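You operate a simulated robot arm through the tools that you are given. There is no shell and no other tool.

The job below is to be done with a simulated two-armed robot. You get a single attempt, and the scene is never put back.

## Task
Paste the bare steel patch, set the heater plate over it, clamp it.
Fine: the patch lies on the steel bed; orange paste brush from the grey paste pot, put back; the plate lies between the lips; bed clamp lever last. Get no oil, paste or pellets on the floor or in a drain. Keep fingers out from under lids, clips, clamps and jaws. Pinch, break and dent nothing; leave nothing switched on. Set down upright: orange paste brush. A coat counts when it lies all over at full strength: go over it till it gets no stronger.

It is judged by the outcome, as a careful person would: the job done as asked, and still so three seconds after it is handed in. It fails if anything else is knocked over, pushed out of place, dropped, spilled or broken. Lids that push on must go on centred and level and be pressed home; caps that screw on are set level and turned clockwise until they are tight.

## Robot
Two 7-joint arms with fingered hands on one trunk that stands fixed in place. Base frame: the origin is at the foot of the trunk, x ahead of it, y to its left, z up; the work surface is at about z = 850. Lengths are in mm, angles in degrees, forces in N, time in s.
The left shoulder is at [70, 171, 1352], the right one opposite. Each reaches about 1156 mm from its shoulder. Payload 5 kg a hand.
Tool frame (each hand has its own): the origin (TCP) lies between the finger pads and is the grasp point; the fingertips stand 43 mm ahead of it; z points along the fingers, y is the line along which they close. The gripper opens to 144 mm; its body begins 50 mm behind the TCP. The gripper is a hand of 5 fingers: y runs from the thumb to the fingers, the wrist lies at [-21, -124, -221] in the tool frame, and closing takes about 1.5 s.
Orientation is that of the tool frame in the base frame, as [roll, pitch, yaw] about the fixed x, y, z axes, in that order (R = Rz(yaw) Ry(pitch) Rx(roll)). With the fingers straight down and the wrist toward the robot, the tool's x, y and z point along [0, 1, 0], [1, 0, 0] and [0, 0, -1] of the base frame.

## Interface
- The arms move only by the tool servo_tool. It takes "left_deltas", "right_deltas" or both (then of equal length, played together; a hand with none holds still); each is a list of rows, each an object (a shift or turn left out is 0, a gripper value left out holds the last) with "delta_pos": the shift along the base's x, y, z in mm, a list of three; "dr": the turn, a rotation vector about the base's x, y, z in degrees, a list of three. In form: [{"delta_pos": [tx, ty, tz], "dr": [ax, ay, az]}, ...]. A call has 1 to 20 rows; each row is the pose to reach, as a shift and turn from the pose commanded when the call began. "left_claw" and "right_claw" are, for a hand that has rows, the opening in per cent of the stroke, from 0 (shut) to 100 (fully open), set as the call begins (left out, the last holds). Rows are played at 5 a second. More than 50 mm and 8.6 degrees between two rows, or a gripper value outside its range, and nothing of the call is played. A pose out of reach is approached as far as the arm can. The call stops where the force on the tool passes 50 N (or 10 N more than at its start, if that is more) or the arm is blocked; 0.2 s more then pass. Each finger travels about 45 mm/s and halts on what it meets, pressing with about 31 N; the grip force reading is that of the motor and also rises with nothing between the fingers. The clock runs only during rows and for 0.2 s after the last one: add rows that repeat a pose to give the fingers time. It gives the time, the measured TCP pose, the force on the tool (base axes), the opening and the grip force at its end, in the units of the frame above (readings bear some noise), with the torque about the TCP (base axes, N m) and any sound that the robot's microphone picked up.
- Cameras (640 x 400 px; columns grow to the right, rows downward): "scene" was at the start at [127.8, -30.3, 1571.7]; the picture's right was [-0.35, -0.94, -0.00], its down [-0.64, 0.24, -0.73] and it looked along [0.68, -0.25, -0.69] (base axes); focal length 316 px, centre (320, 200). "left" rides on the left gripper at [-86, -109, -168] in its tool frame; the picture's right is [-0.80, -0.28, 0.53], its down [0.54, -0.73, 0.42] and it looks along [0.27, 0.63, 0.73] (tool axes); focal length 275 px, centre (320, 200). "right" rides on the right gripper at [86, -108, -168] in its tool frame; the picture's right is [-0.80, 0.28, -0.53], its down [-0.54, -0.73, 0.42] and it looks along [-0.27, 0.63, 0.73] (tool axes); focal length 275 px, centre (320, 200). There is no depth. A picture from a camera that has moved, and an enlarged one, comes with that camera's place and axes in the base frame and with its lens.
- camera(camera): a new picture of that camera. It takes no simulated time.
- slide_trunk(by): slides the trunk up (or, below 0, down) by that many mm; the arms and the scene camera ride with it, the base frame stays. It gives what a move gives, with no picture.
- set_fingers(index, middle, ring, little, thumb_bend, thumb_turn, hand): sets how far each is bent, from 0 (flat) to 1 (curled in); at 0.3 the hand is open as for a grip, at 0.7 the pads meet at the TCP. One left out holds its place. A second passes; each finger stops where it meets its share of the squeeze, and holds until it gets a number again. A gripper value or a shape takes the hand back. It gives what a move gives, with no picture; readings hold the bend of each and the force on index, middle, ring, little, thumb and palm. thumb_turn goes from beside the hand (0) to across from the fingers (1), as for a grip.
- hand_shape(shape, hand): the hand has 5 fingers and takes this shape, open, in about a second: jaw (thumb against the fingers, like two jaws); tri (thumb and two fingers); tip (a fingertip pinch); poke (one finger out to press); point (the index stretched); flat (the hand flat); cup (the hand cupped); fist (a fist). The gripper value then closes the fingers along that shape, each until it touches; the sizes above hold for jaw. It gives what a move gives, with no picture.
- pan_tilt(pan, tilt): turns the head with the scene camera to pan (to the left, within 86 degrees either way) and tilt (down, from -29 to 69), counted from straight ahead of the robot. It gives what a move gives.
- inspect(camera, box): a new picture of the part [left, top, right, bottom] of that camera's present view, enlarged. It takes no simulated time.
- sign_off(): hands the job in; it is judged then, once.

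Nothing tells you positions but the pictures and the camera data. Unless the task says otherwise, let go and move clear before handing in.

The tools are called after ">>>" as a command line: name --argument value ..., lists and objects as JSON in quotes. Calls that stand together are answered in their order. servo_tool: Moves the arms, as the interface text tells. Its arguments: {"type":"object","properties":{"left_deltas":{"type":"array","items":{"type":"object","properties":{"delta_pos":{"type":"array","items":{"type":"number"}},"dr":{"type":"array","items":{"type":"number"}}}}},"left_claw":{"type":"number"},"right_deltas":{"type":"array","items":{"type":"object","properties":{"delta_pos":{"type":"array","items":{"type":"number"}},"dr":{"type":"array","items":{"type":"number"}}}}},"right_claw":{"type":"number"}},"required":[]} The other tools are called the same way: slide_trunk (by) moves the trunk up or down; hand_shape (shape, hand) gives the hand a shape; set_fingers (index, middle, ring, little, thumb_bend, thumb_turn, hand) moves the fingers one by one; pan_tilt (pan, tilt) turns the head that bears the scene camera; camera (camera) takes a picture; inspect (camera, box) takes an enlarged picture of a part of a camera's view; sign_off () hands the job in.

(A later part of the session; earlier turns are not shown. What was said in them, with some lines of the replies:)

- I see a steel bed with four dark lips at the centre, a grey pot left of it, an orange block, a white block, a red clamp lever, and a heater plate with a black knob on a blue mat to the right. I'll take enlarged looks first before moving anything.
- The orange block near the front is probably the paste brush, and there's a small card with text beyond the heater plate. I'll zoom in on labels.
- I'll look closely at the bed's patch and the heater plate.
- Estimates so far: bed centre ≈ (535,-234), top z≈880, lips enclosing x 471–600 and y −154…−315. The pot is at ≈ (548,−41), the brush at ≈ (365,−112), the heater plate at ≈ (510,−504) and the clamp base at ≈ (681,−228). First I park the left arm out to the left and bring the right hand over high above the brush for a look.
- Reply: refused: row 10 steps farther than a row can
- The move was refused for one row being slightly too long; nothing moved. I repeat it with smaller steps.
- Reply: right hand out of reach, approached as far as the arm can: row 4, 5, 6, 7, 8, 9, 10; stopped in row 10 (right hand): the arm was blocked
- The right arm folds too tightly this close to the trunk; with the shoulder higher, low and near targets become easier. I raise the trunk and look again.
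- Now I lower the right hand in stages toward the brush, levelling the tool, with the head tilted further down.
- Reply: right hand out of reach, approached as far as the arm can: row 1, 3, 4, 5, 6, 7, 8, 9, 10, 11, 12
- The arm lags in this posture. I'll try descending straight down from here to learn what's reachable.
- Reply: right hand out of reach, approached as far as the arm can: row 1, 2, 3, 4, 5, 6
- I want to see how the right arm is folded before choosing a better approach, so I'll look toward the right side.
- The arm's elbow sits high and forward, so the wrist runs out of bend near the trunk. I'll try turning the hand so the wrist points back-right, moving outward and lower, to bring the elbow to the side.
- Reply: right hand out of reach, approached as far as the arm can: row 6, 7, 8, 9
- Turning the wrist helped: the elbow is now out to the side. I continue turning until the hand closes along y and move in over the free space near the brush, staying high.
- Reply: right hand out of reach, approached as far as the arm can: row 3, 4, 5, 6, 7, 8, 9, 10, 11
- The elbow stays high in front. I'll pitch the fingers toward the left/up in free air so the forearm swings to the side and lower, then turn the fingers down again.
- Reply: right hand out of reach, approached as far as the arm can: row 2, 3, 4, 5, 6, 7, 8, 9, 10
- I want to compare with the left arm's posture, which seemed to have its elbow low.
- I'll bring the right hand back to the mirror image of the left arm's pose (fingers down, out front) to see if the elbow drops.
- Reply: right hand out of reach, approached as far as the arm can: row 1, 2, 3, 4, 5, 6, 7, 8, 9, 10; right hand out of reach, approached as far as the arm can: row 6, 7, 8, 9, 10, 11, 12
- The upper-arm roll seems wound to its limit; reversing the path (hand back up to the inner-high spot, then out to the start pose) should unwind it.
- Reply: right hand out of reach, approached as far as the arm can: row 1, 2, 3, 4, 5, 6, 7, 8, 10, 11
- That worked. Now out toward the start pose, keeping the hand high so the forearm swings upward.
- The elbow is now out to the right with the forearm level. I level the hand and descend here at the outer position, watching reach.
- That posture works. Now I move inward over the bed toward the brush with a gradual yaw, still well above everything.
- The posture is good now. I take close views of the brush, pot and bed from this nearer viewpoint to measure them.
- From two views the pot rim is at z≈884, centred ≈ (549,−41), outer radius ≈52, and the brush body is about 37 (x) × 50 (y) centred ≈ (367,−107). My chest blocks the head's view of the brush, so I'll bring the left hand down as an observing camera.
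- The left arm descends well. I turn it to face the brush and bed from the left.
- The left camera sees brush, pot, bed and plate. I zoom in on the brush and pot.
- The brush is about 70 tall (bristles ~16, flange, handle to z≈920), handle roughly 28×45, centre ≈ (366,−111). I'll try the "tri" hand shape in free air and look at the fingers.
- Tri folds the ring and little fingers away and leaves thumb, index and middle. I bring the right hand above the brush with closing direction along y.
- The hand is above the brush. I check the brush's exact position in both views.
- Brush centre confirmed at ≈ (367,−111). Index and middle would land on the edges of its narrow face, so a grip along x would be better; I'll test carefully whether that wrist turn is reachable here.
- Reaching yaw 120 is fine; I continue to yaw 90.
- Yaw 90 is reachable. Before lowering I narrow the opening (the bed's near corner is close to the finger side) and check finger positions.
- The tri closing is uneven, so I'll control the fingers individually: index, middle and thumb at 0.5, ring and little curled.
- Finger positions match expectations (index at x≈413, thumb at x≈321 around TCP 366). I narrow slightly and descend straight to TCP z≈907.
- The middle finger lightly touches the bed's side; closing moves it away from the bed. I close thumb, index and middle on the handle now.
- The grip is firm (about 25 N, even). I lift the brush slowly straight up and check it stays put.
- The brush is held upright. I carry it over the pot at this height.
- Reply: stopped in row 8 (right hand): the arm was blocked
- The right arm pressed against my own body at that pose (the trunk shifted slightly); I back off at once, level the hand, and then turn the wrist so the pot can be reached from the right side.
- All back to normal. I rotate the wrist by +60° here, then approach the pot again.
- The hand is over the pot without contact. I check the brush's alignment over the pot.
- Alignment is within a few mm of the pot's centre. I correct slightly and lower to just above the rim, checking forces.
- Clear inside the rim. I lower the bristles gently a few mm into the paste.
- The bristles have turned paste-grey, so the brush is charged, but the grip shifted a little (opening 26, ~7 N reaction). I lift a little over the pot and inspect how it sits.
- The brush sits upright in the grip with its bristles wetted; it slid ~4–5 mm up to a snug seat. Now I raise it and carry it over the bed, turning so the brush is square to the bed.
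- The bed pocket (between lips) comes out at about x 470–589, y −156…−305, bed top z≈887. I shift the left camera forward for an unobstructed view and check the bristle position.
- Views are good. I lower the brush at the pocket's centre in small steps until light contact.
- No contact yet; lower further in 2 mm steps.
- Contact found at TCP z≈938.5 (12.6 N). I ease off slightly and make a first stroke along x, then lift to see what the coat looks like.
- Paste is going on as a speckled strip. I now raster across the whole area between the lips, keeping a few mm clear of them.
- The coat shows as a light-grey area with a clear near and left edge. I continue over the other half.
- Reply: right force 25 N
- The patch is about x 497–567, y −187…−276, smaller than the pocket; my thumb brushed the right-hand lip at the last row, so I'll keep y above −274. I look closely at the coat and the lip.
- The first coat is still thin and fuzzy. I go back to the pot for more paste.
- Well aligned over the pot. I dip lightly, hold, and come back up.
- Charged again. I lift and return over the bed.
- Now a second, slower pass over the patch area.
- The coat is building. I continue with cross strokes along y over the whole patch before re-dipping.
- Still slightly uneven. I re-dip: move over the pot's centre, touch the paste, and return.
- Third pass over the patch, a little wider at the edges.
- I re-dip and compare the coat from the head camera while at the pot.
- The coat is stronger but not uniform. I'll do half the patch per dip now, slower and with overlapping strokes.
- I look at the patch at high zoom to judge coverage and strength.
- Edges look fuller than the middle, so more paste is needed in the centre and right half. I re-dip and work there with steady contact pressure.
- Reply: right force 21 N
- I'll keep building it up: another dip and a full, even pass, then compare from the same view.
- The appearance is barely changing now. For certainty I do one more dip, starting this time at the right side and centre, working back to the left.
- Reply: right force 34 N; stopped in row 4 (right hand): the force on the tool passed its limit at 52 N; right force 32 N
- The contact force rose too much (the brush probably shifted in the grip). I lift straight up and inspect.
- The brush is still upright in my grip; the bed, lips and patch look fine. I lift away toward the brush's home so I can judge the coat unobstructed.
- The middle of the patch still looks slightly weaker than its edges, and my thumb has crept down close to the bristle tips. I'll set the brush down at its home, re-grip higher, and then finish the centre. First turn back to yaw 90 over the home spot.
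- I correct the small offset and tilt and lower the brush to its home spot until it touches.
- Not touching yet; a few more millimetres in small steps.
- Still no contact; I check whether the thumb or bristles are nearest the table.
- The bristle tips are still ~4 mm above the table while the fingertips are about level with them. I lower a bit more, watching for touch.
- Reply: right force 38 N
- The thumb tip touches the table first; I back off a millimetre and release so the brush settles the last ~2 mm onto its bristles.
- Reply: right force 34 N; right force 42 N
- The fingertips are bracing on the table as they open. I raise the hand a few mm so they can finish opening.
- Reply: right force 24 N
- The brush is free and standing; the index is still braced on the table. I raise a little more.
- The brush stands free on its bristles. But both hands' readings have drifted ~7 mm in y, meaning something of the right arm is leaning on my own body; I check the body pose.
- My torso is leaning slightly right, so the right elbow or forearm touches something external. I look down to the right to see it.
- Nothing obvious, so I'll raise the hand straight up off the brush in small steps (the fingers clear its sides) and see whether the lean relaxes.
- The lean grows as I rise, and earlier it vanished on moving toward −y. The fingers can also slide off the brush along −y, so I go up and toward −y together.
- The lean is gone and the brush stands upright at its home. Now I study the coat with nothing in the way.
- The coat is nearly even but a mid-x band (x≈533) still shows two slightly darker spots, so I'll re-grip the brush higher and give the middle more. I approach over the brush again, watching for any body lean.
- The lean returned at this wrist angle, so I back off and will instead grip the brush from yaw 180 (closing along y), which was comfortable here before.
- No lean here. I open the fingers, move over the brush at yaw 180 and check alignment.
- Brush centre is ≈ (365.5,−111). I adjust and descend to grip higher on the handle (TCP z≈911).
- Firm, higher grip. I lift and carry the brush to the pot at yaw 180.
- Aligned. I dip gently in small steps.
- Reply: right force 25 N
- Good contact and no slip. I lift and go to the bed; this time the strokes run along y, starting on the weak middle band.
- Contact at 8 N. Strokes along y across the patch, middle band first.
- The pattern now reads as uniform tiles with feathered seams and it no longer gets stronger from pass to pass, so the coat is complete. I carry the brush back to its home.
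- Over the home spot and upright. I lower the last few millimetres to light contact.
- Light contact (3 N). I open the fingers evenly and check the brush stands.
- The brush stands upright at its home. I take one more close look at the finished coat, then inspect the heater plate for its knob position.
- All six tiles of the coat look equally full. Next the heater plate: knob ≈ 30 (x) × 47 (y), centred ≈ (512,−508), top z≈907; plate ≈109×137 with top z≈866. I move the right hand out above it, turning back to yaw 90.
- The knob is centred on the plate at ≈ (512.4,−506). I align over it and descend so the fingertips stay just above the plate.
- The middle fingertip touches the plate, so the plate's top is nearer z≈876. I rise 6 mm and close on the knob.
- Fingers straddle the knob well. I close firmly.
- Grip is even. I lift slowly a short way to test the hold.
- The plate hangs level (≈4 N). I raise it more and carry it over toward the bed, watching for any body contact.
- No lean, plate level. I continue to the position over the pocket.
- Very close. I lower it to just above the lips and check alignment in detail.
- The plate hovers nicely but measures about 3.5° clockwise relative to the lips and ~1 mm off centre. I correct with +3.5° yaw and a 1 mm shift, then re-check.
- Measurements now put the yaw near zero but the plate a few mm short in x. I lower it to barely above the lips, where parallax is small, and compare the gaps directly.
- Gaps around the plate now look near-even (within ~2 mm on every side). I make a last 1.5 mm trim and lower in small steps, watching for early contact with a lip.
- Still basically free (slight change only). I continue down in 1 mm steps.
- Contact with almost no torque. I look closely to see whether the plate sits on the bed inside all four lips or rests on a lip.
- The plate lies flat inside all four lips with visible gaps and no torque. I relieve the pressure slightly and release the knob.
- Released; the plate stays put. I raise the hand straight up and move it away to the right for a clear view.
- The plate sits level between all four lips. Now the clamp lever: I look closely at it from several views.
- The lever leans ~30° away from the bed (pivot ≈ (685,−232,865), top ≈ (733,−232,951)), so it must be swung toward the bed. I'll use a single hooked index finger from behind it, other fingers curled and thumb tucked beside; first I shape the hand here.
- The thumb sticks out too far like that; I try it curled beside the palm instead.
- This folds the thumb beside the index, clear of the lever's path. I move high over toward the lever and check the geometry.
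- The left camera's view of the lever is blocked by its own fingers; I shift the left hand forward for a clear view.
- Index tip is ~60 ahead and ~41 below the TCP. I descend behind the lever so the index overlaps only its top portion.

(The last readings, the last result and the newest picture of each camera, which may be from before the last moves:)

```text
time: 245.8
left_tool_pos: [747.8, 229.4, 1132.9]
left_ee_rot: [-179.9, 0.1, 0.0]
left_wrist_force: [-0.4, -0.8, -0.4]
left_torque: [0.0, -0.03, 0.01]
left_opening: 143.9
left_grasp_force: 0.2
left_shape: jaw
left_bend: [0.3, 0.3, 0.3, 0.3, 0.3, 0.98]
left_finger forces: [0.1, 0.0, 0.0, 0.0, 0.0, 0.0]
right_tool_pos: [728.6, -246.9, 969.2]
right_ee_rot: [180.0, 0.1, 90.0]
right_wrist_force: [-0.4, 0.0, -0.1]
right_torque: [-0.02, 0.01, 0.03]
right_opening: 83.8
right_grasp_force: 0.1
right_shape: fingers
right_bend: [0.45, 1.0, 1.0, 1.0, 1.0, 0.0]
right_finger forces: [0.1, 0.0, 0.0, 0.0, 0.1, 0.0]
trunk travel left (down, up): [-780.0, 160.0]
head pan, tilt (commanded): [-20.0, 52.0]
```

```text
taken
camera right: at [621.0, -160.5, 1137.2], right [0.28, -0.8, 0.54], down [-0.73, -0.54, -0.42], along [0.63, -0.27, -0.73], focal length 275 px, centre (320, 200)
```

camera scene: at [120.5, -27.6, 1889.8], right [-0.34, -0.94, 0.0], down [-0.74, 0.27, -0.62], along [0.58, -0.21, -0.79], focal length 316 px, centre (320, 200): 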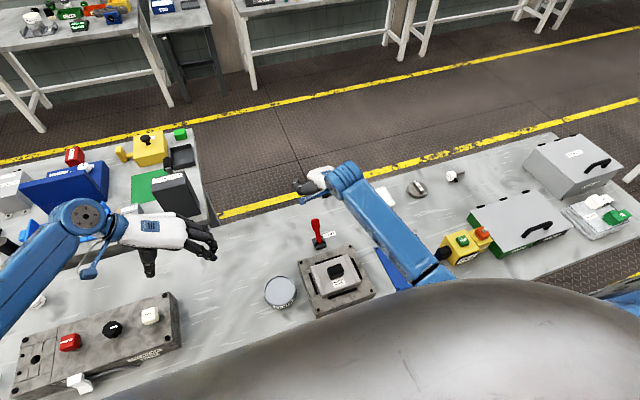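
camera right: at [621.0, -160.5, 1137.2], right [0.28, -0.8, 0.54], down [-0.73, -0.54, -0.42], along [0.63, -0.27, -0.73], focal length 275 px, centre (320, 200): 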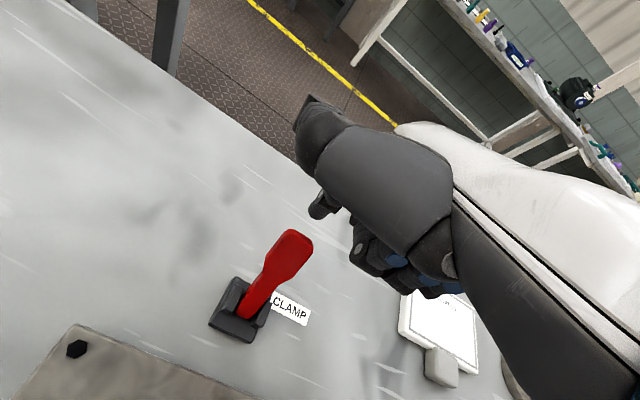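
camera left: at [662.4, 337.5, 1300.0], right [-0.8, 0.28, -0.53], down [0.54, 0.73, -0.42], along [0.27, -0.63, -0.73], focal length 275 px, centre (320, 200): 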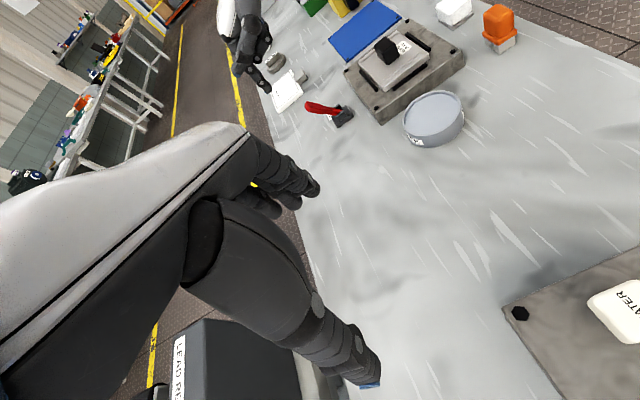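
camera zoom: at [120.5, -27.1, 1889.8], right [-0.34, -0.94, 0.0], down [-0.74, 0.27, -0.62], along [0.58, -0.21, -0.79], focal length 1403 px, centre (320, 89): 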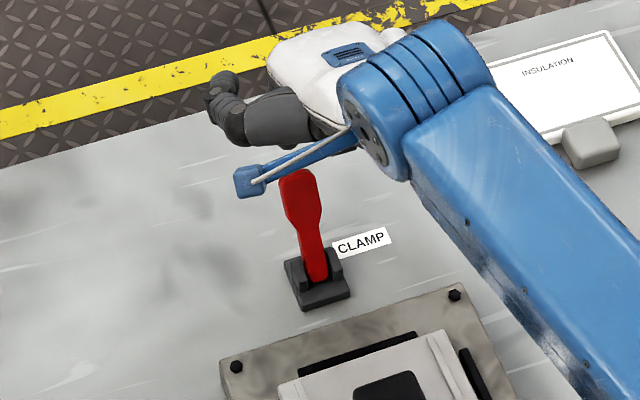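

The index is behind the lever and lined up with it. I pull slowly toward the bed, checking force.

>>> servo_tool --right_deltas '[{"delta_pos": [-12, 0, 0]}, {"delta_pos": [-24, 0, 0]}, {"delta_pos": [-34, 0, 0]}, {"delta_pos": [-42, 0, 0]}, {"delta_pos": [-50, 0, 0]}, {"delta_pos": [-56, 0, 0]}]'

>>> inspect --camera "left" --box '[240, 20, 370, 140]'

```text
time: 247.2
left_tool_pos: [749.2, 228.6, 1133.7]
left_ee_rot: [-180.0, 0.0, 0.1]
left_wrist_force: [-0.4, -0.3, 0.3]
left_torque: [0.04, 0.03, 0.02]
left_opening: 144.1
left_grasp_force: 0.1
left_shape: jaw
left_bend: [0.3, 0.3, 0.3, 0.3, 0.3, 0.98]
left_finger forces: [0.1, 0.0, 0.0, 0.1, 0.0, 0.1]
right_tool_pos: [673.2, -246.9, 971.6]
right_ee_rot: [180.0, 0.0, 90.0]
right_wrist_force: [3.4, -0.5, 8.5]
right_torque: [0.07, -0.45, -0.04]
right_opening: 83.0
right_grasp_force: 3.5
right_shape: fingers
right_bend: [0.43, 1.0, 1.0, 1.0, 1.0, 0.0]
right_finger forces: [7.0, 0.1, 0.1, 0.0, 0.0, 0.0]
trunk travel left (down, up): [-780.0, 160.0]
head pan, tilt (commanded): [-20.0, 52.0]
```

```text
3.33 times, centred on (305, 80) of left
camera zoom: at [662.3, 337.8, 1300.0], right [-0.8, 0.28, -0.53], down [0.54, 0.73, -0.42], along [0.27, -0.63, -0.73], focal length 918 px, centre (370, 600)
```

zoom: 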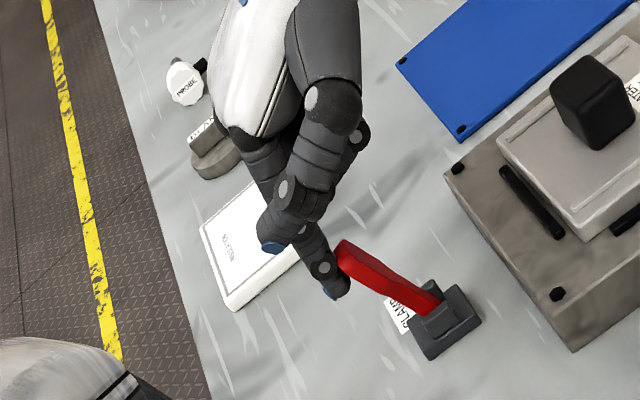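

The lever is turning toward the bed with light force. I keep pulling.

>>> servo_tool --right_deltas '[{"delta_pos": [-8, 0, 2]}, {"delta_pos": [-16, 0, 4]}, {"delta_pos": [-24, 0, 5]}, {"delta_pos": [-32, 0, 6]}, {"delta_pos": [-40, 0, 6]}]'

>>> inspect --camera "left" --box '[240, 20, 370, 140]'

```text
time: 248.4
left_tool_pos: [748.9, 227.8, 1131.7]
left_ee_rot: [179.9, -0.1, 0.0]
left_wrist_force: [-0.3, 0.3, -0.2]
left_torque: [0.01, -0.03, 0.01]
left_opening: 144.0
left_grasp_force: 0.1
left_shape: jaw
left_bend: [0.3, 0.3, 0.3, 0.3, 0.3, 0.98]
left_finger forces: [0.0, 0.0, 0.0, 0.0, 0.0, 0.0]
right_tool_pos: [632.0, -246.6, 976.2]
right_ee_rot: [-180.0, 0.1, 90.0]
right_wrist_force: [-1.0, 1.1, 0.1]
right_torque: [-0.02, -0.06, -0.03]
right_opening: 83.6
right_grasp_force: 0.3
right_shape: fingers
right_bend: [0.44, 1.0, 1.0, 1.0, 1.0, 0.0]
right_finger forces: [0.5, 0.0, 0.0, 0.1, 0.1, 0.1]
trunk travel left (down, up): [-780.0, 160.0]
head pan, tilt (commanded): [-20.0, 52.0]
```

```text
3.33 times, centred on (305, 80) of left
camera zoom: at [662.4, 337.4, 1299.8], right [-0.8, 0.28, -0.53], down [0.54, 0.73, -0.42], along [0.27, -0.63, -0.73], focal length 918 px, centre (370, 600)
```

zoom: 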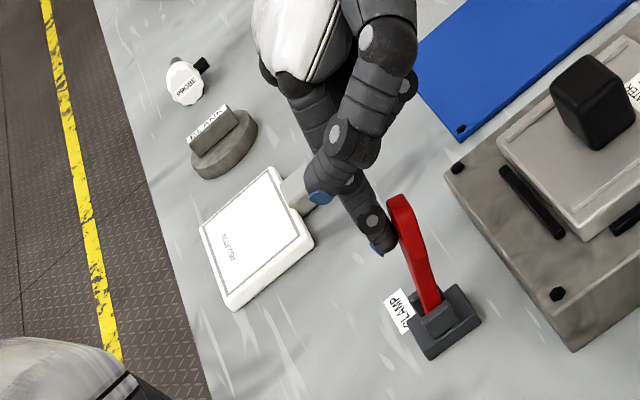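

It's past vertical now. I continue toward its end stop.

>>> servo_tool --right_deltas '[{"delta_pos": [-8, 0, 0]}, {"delta_pos": [-16, 0, -2]}, {"delta_pos": [-24, 0, -4]}, {"delta_pos": [-32, 0, -6]}]'

>>> inspect --camera "left" --box '[260, 30, 390, 140]'

>>> camera --camera "right"

```text
time: 249.4
left_tool_pos: [748.6, 228.7, 1132.8]
left_ee_rot: [180.0, 0.0, 0.0]
left_wrist_force: [0.1, 0.2, 0.1]
left_torque: [-0.01, 0.01, -0.02]
left_opening: 144.0
left_grasp_force: 0.1
left_shape: jaw
left_bend: [0.3, 0.3, 0.3, 0.3, 0.3, 0.98]
left_finger forces: [0.0, 0.0, 0.1, 0.1, 0.0, 0.0]
right_tool_pos: [602.0, -247.4, 970.1]
right_ee_rot: [-180.0, 0.1, 90.0]
right_wrist_force: [3.9, -1.2, 3.5]
right_torque: [0.01, -0.31, -0.04]
right_opening: 83.0
right_grasp_force: 2.1
right_shape: fingers
right_bend: [0.42, 1.0, 1.0, 1.0, 1.0, 0.0]
right_finger forces: [4.9, 0.0, 0.0, 0.1, 0.0, 0.0]
trunk travel left (down, up): [-780.0, 160.0]
head pan, tilt (commanded): [-20.0, 52.0]
```

```text
3.64 times, centred on (325, 85) of left
camera zoom: at [662.9, 337.6, 1299.6], right [-0.8, 0.28, -0.53], down [0.54, 0.73, -0.42], along [0.27, -0.63, -0.73], focal length 1001 px, centre (302, 618)
```

zoom: 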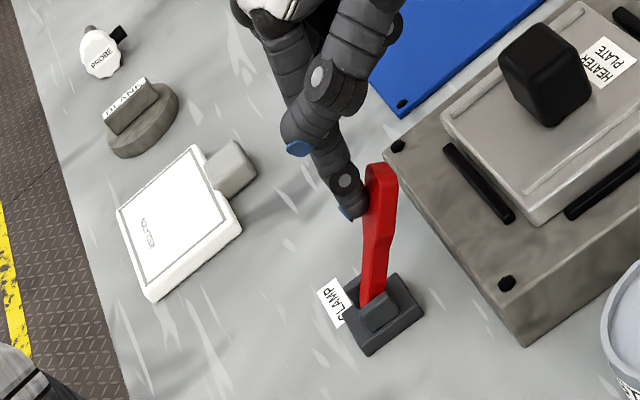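

```text
taken
camera right: at [493.8, -159.7, 1137.5], right [0.28, -0.8, 0.54], down [-0.73, -0.54, -0.42], along [0.63, -0.27, -0.73], focal length 275 px, centre (320, 200)
```

right: 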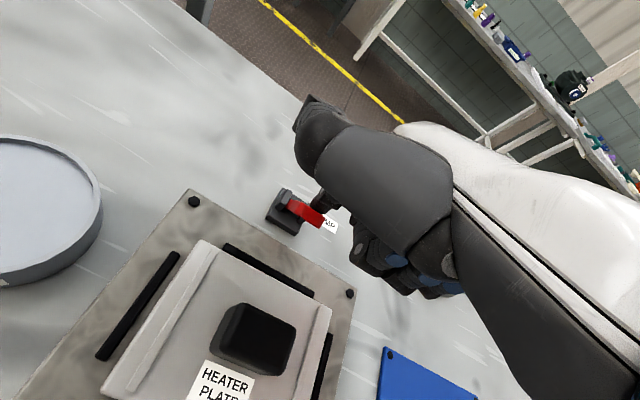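

Still moving freely. I continue, watching for the stop.

>>> servo_tool --right_deltas '[{"delta_pos": [-6, 0, -1]}, {"delta_pos": [-12, 0, -3]}, {"delta_pos": [-18, 0, -5]}]'

>>> inspect --camera "left" --box '[260, 30, 390, 140]'

```text
time: 250.2
left_tool_pos: [749.5, 229.5, 1133.3]
left_ee_rot: [-179.9, -0.1, 0.0]
left_wrist_force: [0.2, -0.3, 0.7]
left_torque: [0.02, -0.01, 0.01]
left_opening: 143.9
left_grasp_force: 0.1
left_shape: jaw
left_bend: [0.3, 0.3, 0.3, 0.3, 0.3, 0.98]
left_finger forces: [0.0, 0.1, 0.1, 0.0, 0.0, 0.0]
right_tool_pos: [585.2, -246.0, 967.6]
right_ee_rot: [179.8, 0.1, 90.0]
right_wrist_force: [13.9, -1.5, 13.2]
right_torque: [0.11, -1.47, -0.21]
right_opening: 81.3
right_grasp_force: 9.6
right_shape: fingers
right_bend: [0.34, 1.0, 1.0, 1.0, 1.0, 0.0]
right_finger forces: [18.7, 0.0, 0.2, 0.0, 0.0, 0.0]
trunk travel left (down, up): [-780.0, 160.0]
head pan, tilt (commanded): [-20.0, 52.0]
```

```text
3.64 times, centred on (325, 85) of left
camera zoom: at [663.0, 337.8, 1299.6], right [-0.8, 0.28, -0.53], down [0.54, 0.73, -0.42], along [0.27, -0.63, -0.73], focal length 1001 px, centre (302, 618)
```

zoom: 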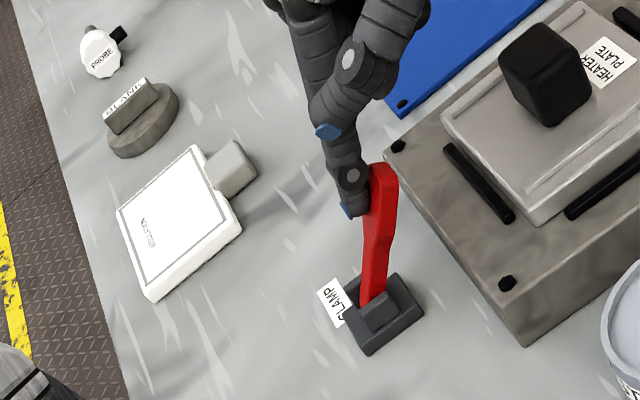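

The force rises and the lever no longer moves: it has reached its stop at about −30° (toward the bed). I press once a little more to be sure, then back off.

>>> servo_tool --right_deltas '[{"delta_pos": [-4, 0, 0]}, {"delta_pos": [-7, 0, 0]}, {"delta_pos": [-7, 0, 0]}]'

>>> servo_tool --right_deltas '[{"delta_pos": [10, 0, 0]}, {"delta_pos": [22, 0, 5]}, {"delta_pos": [36, 0, 20]}, {"delta_pos": [44, 0, 50]}, {"delta_pos": [44, 0, 90]}, {"delta_pos": [44, 0, 120]}]'

>>> inspect --camera "left" --box '[260, 30, 390, 140]'

```text
time: 251.0
left_tool_pos: [749.2, 228.8, 1132.8]
left_ee_rot: [-180.0, 0.1, 0.0]
left_wrist_force: [0.2, 0.0, 0.1]
left_torque: [0.02, 0.02, -0.03]
left_opening: 143.8
left_grasp_force: 0.1
left_shape: jaw
left_bend: [0.3, 0.3, 0.3, 0.3, 0.3, 0.98]
left_finger forces: [0.0, 0.0, 0.0, 0.0, 0.0, 0.0]
right_tool_pos: [578.6, -245.7, 965.4]
right_ee_rot: [180.0, 0.1, 90.0]
right_wrist_force: [17.8, -1.1, 14.0]
right_torque: [0.06, -1.74, -0.31]
right_opening: 80.4
right_grasp_force: 12.1
right_shape: fingers
right_bend: [0.3, 1.0, 1.0, 1.0, 1.0, 0.0]
right_finger forces: [23.2, 0.0, 0.0, 0.1, 0.0, 0.0]
trunk travel left (down, up): [-780.0, 160.0]
head pan, tilt (commanded): [-20.0, 52.0]
```

```text
time: 252.4
left_tool_pos: [749.1, 228.6, 1133.0]
left_ee_rot: [-180.0, 0.0, 0.1]
left_wrist_force: [-0.6, -0.1, -0.3]
left_torque: [0.01, 0.02, -0.01]
left_opening: 143.8
left_grasp_force: 0.0
left_shape: jaw
left_bend: [0.3, 0.3, 0.3, 0.3, 0.3, 0.98]
left_finger forces: [0.0, 0.1, 0.0, 0.0, 0.0, 0.1]
right_tool_pos: [621.3, -246.5, 1084.8]
right_ee_rot: [-180.0, 0.2, 90.0]
right_wrist_force: [0.6, -1.1, 0.5]
right_torque: [0.02, -0.01, -0.01]
right_opening: 83.8
right_grasp_force: 0.3
right_shape: fingers
right_bend: [0.45, 1.0, 1.0, 1.0, 1.0, 0.0]
right_finger forces: [0.0, 0.2, 0.1, 0.0, 0.0, 0.1]
trunk travel left (down, up): [-780.0, 160.0]
head pan, tilt (commanded): [-20.0, 52.0]
```

```text
3.64 times, centred on (325, 85) of left
camera zoom: at [663.2, 337.4, 1299.3], right [-0.8, 0.28, -0.53], down [0.54, 0.73, -0.42], along [0.27, -0.63, -0.73], focal length 1001 px, centre (302, 618)
```

zoom: 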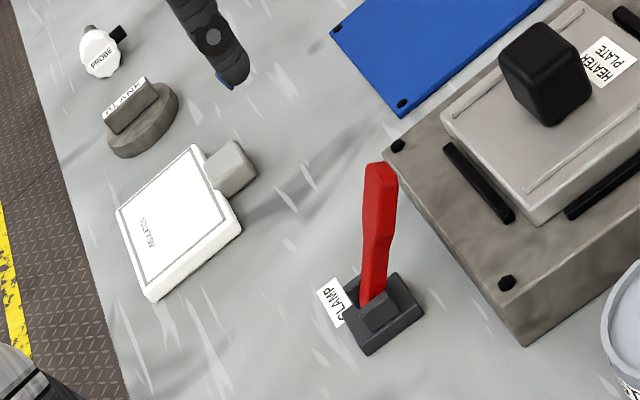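

The lever stays over in its clamped position. I move the right hand clear and check the whole scene.

>>> servo_tool --right_deltas '[{"delta_pos": [-5, -30, 25]}, {"delta_pos": [-10, -65, 45]}, {"delta_pos": [-15, -105, 60]}, {"delta_pos": [-20, -145, 70]}, {"delta_pos": [-25, -185, 80]}, {"delta_pos": [-30, -225, 90]}, {"delta_pos": [-30, -260, 95]}]'

>>> hand_shape --shape "jaw" --hand "right"

>>> camera --camera "scene"

>>> inspect --camera "scene" --box '[270, 200, 390, 320]'

>>> inspect --camera "left" --box '[300, 0, 540, 150]'

>>> camera --camera "right"

```text
time: 254.0
left_tool_pos: [749.1, 229.0, 1133.6]
left_ee_rot: [-179.9, 0.0, -0.1]
left_wrist_force: [-0.6, -0.5, -0.1]
left_torque: [0.01, 0.0, 0.01]
left_opening: 143.8
left_grasp_force: 0.0
left_shape: jaw
left_bend: [0.3, 0.3, 0.3, 0.3, 0.3, 0.98]
left_finger forces: [0.0, 0.0, 0.0, 0.0, 0.0, 0.0]
right_tool_pos: [589.4, -507.3, 1179.8]
right_ee_rot: [-180.0, 0.0, 90.0]
right_wrist_force: [-0.2, -0.3, -0.9]
right_torque: [0.04, 0.02, -0.02]
right_opening: 83.9
right_grasp_force: 0.1
right_shape: fingers
right_bend: [0.45, 1.0, 1.0, 1.0, 1.0, 0.0]
right_finger forces: [0.0, 0.1, 0.0, 0.0, 0.1, 0.0]
trunk travel left (down, up): [-780.0, 160.0]
head pan, tilt (commanded): [-20.0, 52.0]
```

```text
time: 254.9
left_tool_pos: [748.6, 228.4, 1133.7]
left_ee_rot: [180.0, 0.0, 0.0]
left_wrist_force: [0.0, 0.3, 0.0]
left_torque: [0.0, 0.0, 0.02]
left_opening: 144.0
left_grasp_force: 0.0
left_shape: jaw
left_bend: [0.3, 0.3, 0.3, 0.3, 0.3, 0.98]
left_finger forces: [0.0, 0.0, 0.0, 0.0, 0.0, 0.1]
right_tool_pos: [590.1, -505.4, 1180.3]
right_ee_rot: [-180.0, 0.1, 90.1]
right_wrist_force: [-0.1, -0.2, 0.6]
right_torque: [0.02, 0.01, 0.02]
right_opening: 143.7
right_grasp_force: 0.1
right_shape: jaw
right_bend: [0.3, 0.3, 0.3, 0.3, 0.3, 0.97]
right_finger forces: [0.1, 0.0, 0.0, 0.0, 0.0, 0.1]
trunk travel left (down, up): [-780.0, 160.0]
head pan, tilt (commanded): [-20.0, 52.0]
```

```text
taken
camera scene: at [121.1, -26.7, 1889.8], right [-0.34, -0.94, 0.0], down [-0.74, 0.27, -0.62], along [0.58, -0.21, -0.79], focal length 316 px, centre (320, 200)
```

scene: 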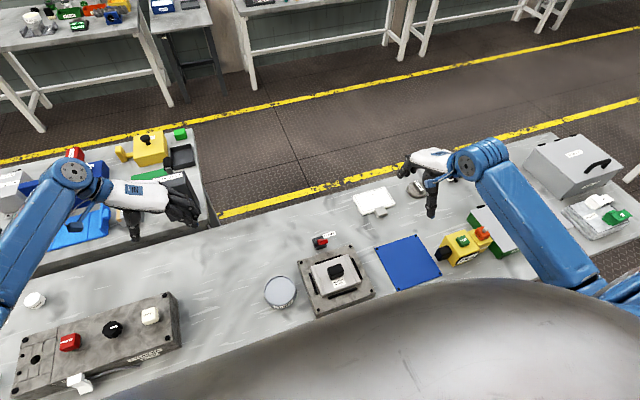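

```text
3.33 times, centred on (330, 260) of scene
camera zoom: at [121.1, -26.7, 1889.8], right [-0.34, -0.94, 0.0], down [-0.74, 0.27, -0.62], along [0.58, -0.21, -0.79], focal length 1052 px, centre (287, 0)
```

zoom: 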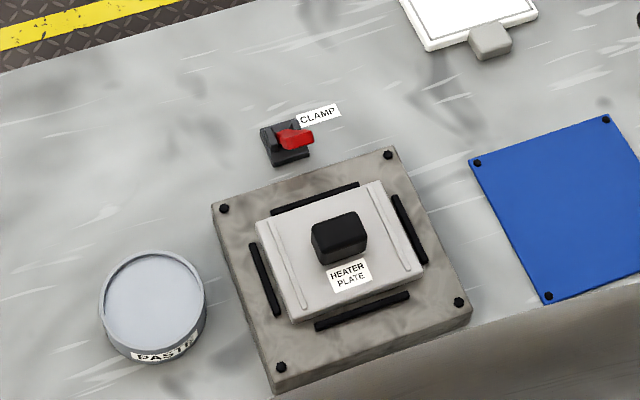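

```text
2.67 times, centred on (420, 75) of left
camera zoom: at [663.0, 337.5, 1299.5], right [-0.8, 0.28, -0.53], down [0.54, 0.73, -0.42], along [0.27, -0.63, -0.73], focal length 734 px, centre (53, 533)
```

zoom: 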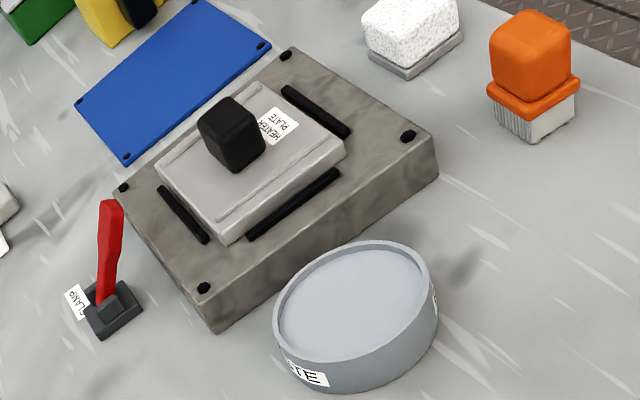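

```text
taken
camera right: at [481.6, -419.0, 1347.2], right [0.28, -0.8, 0.54], down [-0.73, -0.54, -0.42], along [0.63, -0.27, -0.73], focal length 275 px, centre (320, 200)
```

right: 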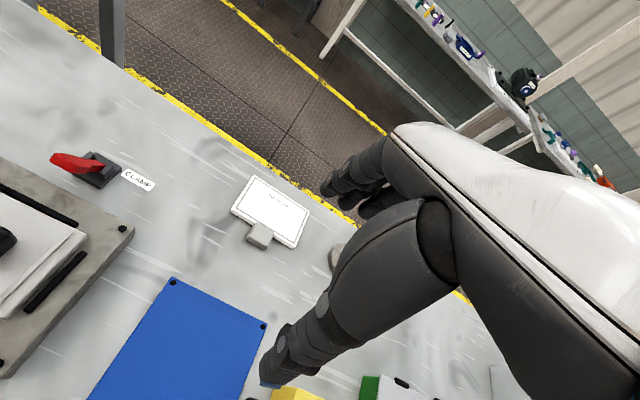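

The heater plate is flat between the four lips and the clamp lever is at its stop toward the bed. The brush stands upright at its home, and the pot and all other objects are unmoved. Both hands are empty and clear, and nothing is switched on, so I hand the job in.

>>> sign_off

```text
The job is handed in.
```

The job is handed in: the patch is pasted, the heater plate sits over it, and the clamp lever is closed. I have not seen the judge's result.

- **Paste:** I coated the patch over eight trips to the pot. The last passes made it no stronger, and it looked even apart from faint seams. I judged that by eye from the camera pictures.
- **Contact with the bed:** My thumb pressed the right-hand lip once and scraped the patch once while I was brushing. Neither left a visible mark, and I brushed over the scraped spot afterwards.
- **Brush:** It stands upright on its bristles within a few millimetres of where it started.
- **Plate:** It lies flat on the bed inside all four lips, with a gap of several millimetres on each side.
- **Clamp lever:** I moved it last. It swung from leaning away from the bed to leaning over it and stopped firmly at about 30 degrees. It stayed there when I let go.

While I was reaching near the brush, my right arm leaned on my own body three times. I backed off each time, and nothing on the table moved. Nothing was spilled or knocked over. I touched no switch, and both hands are clear of the work.
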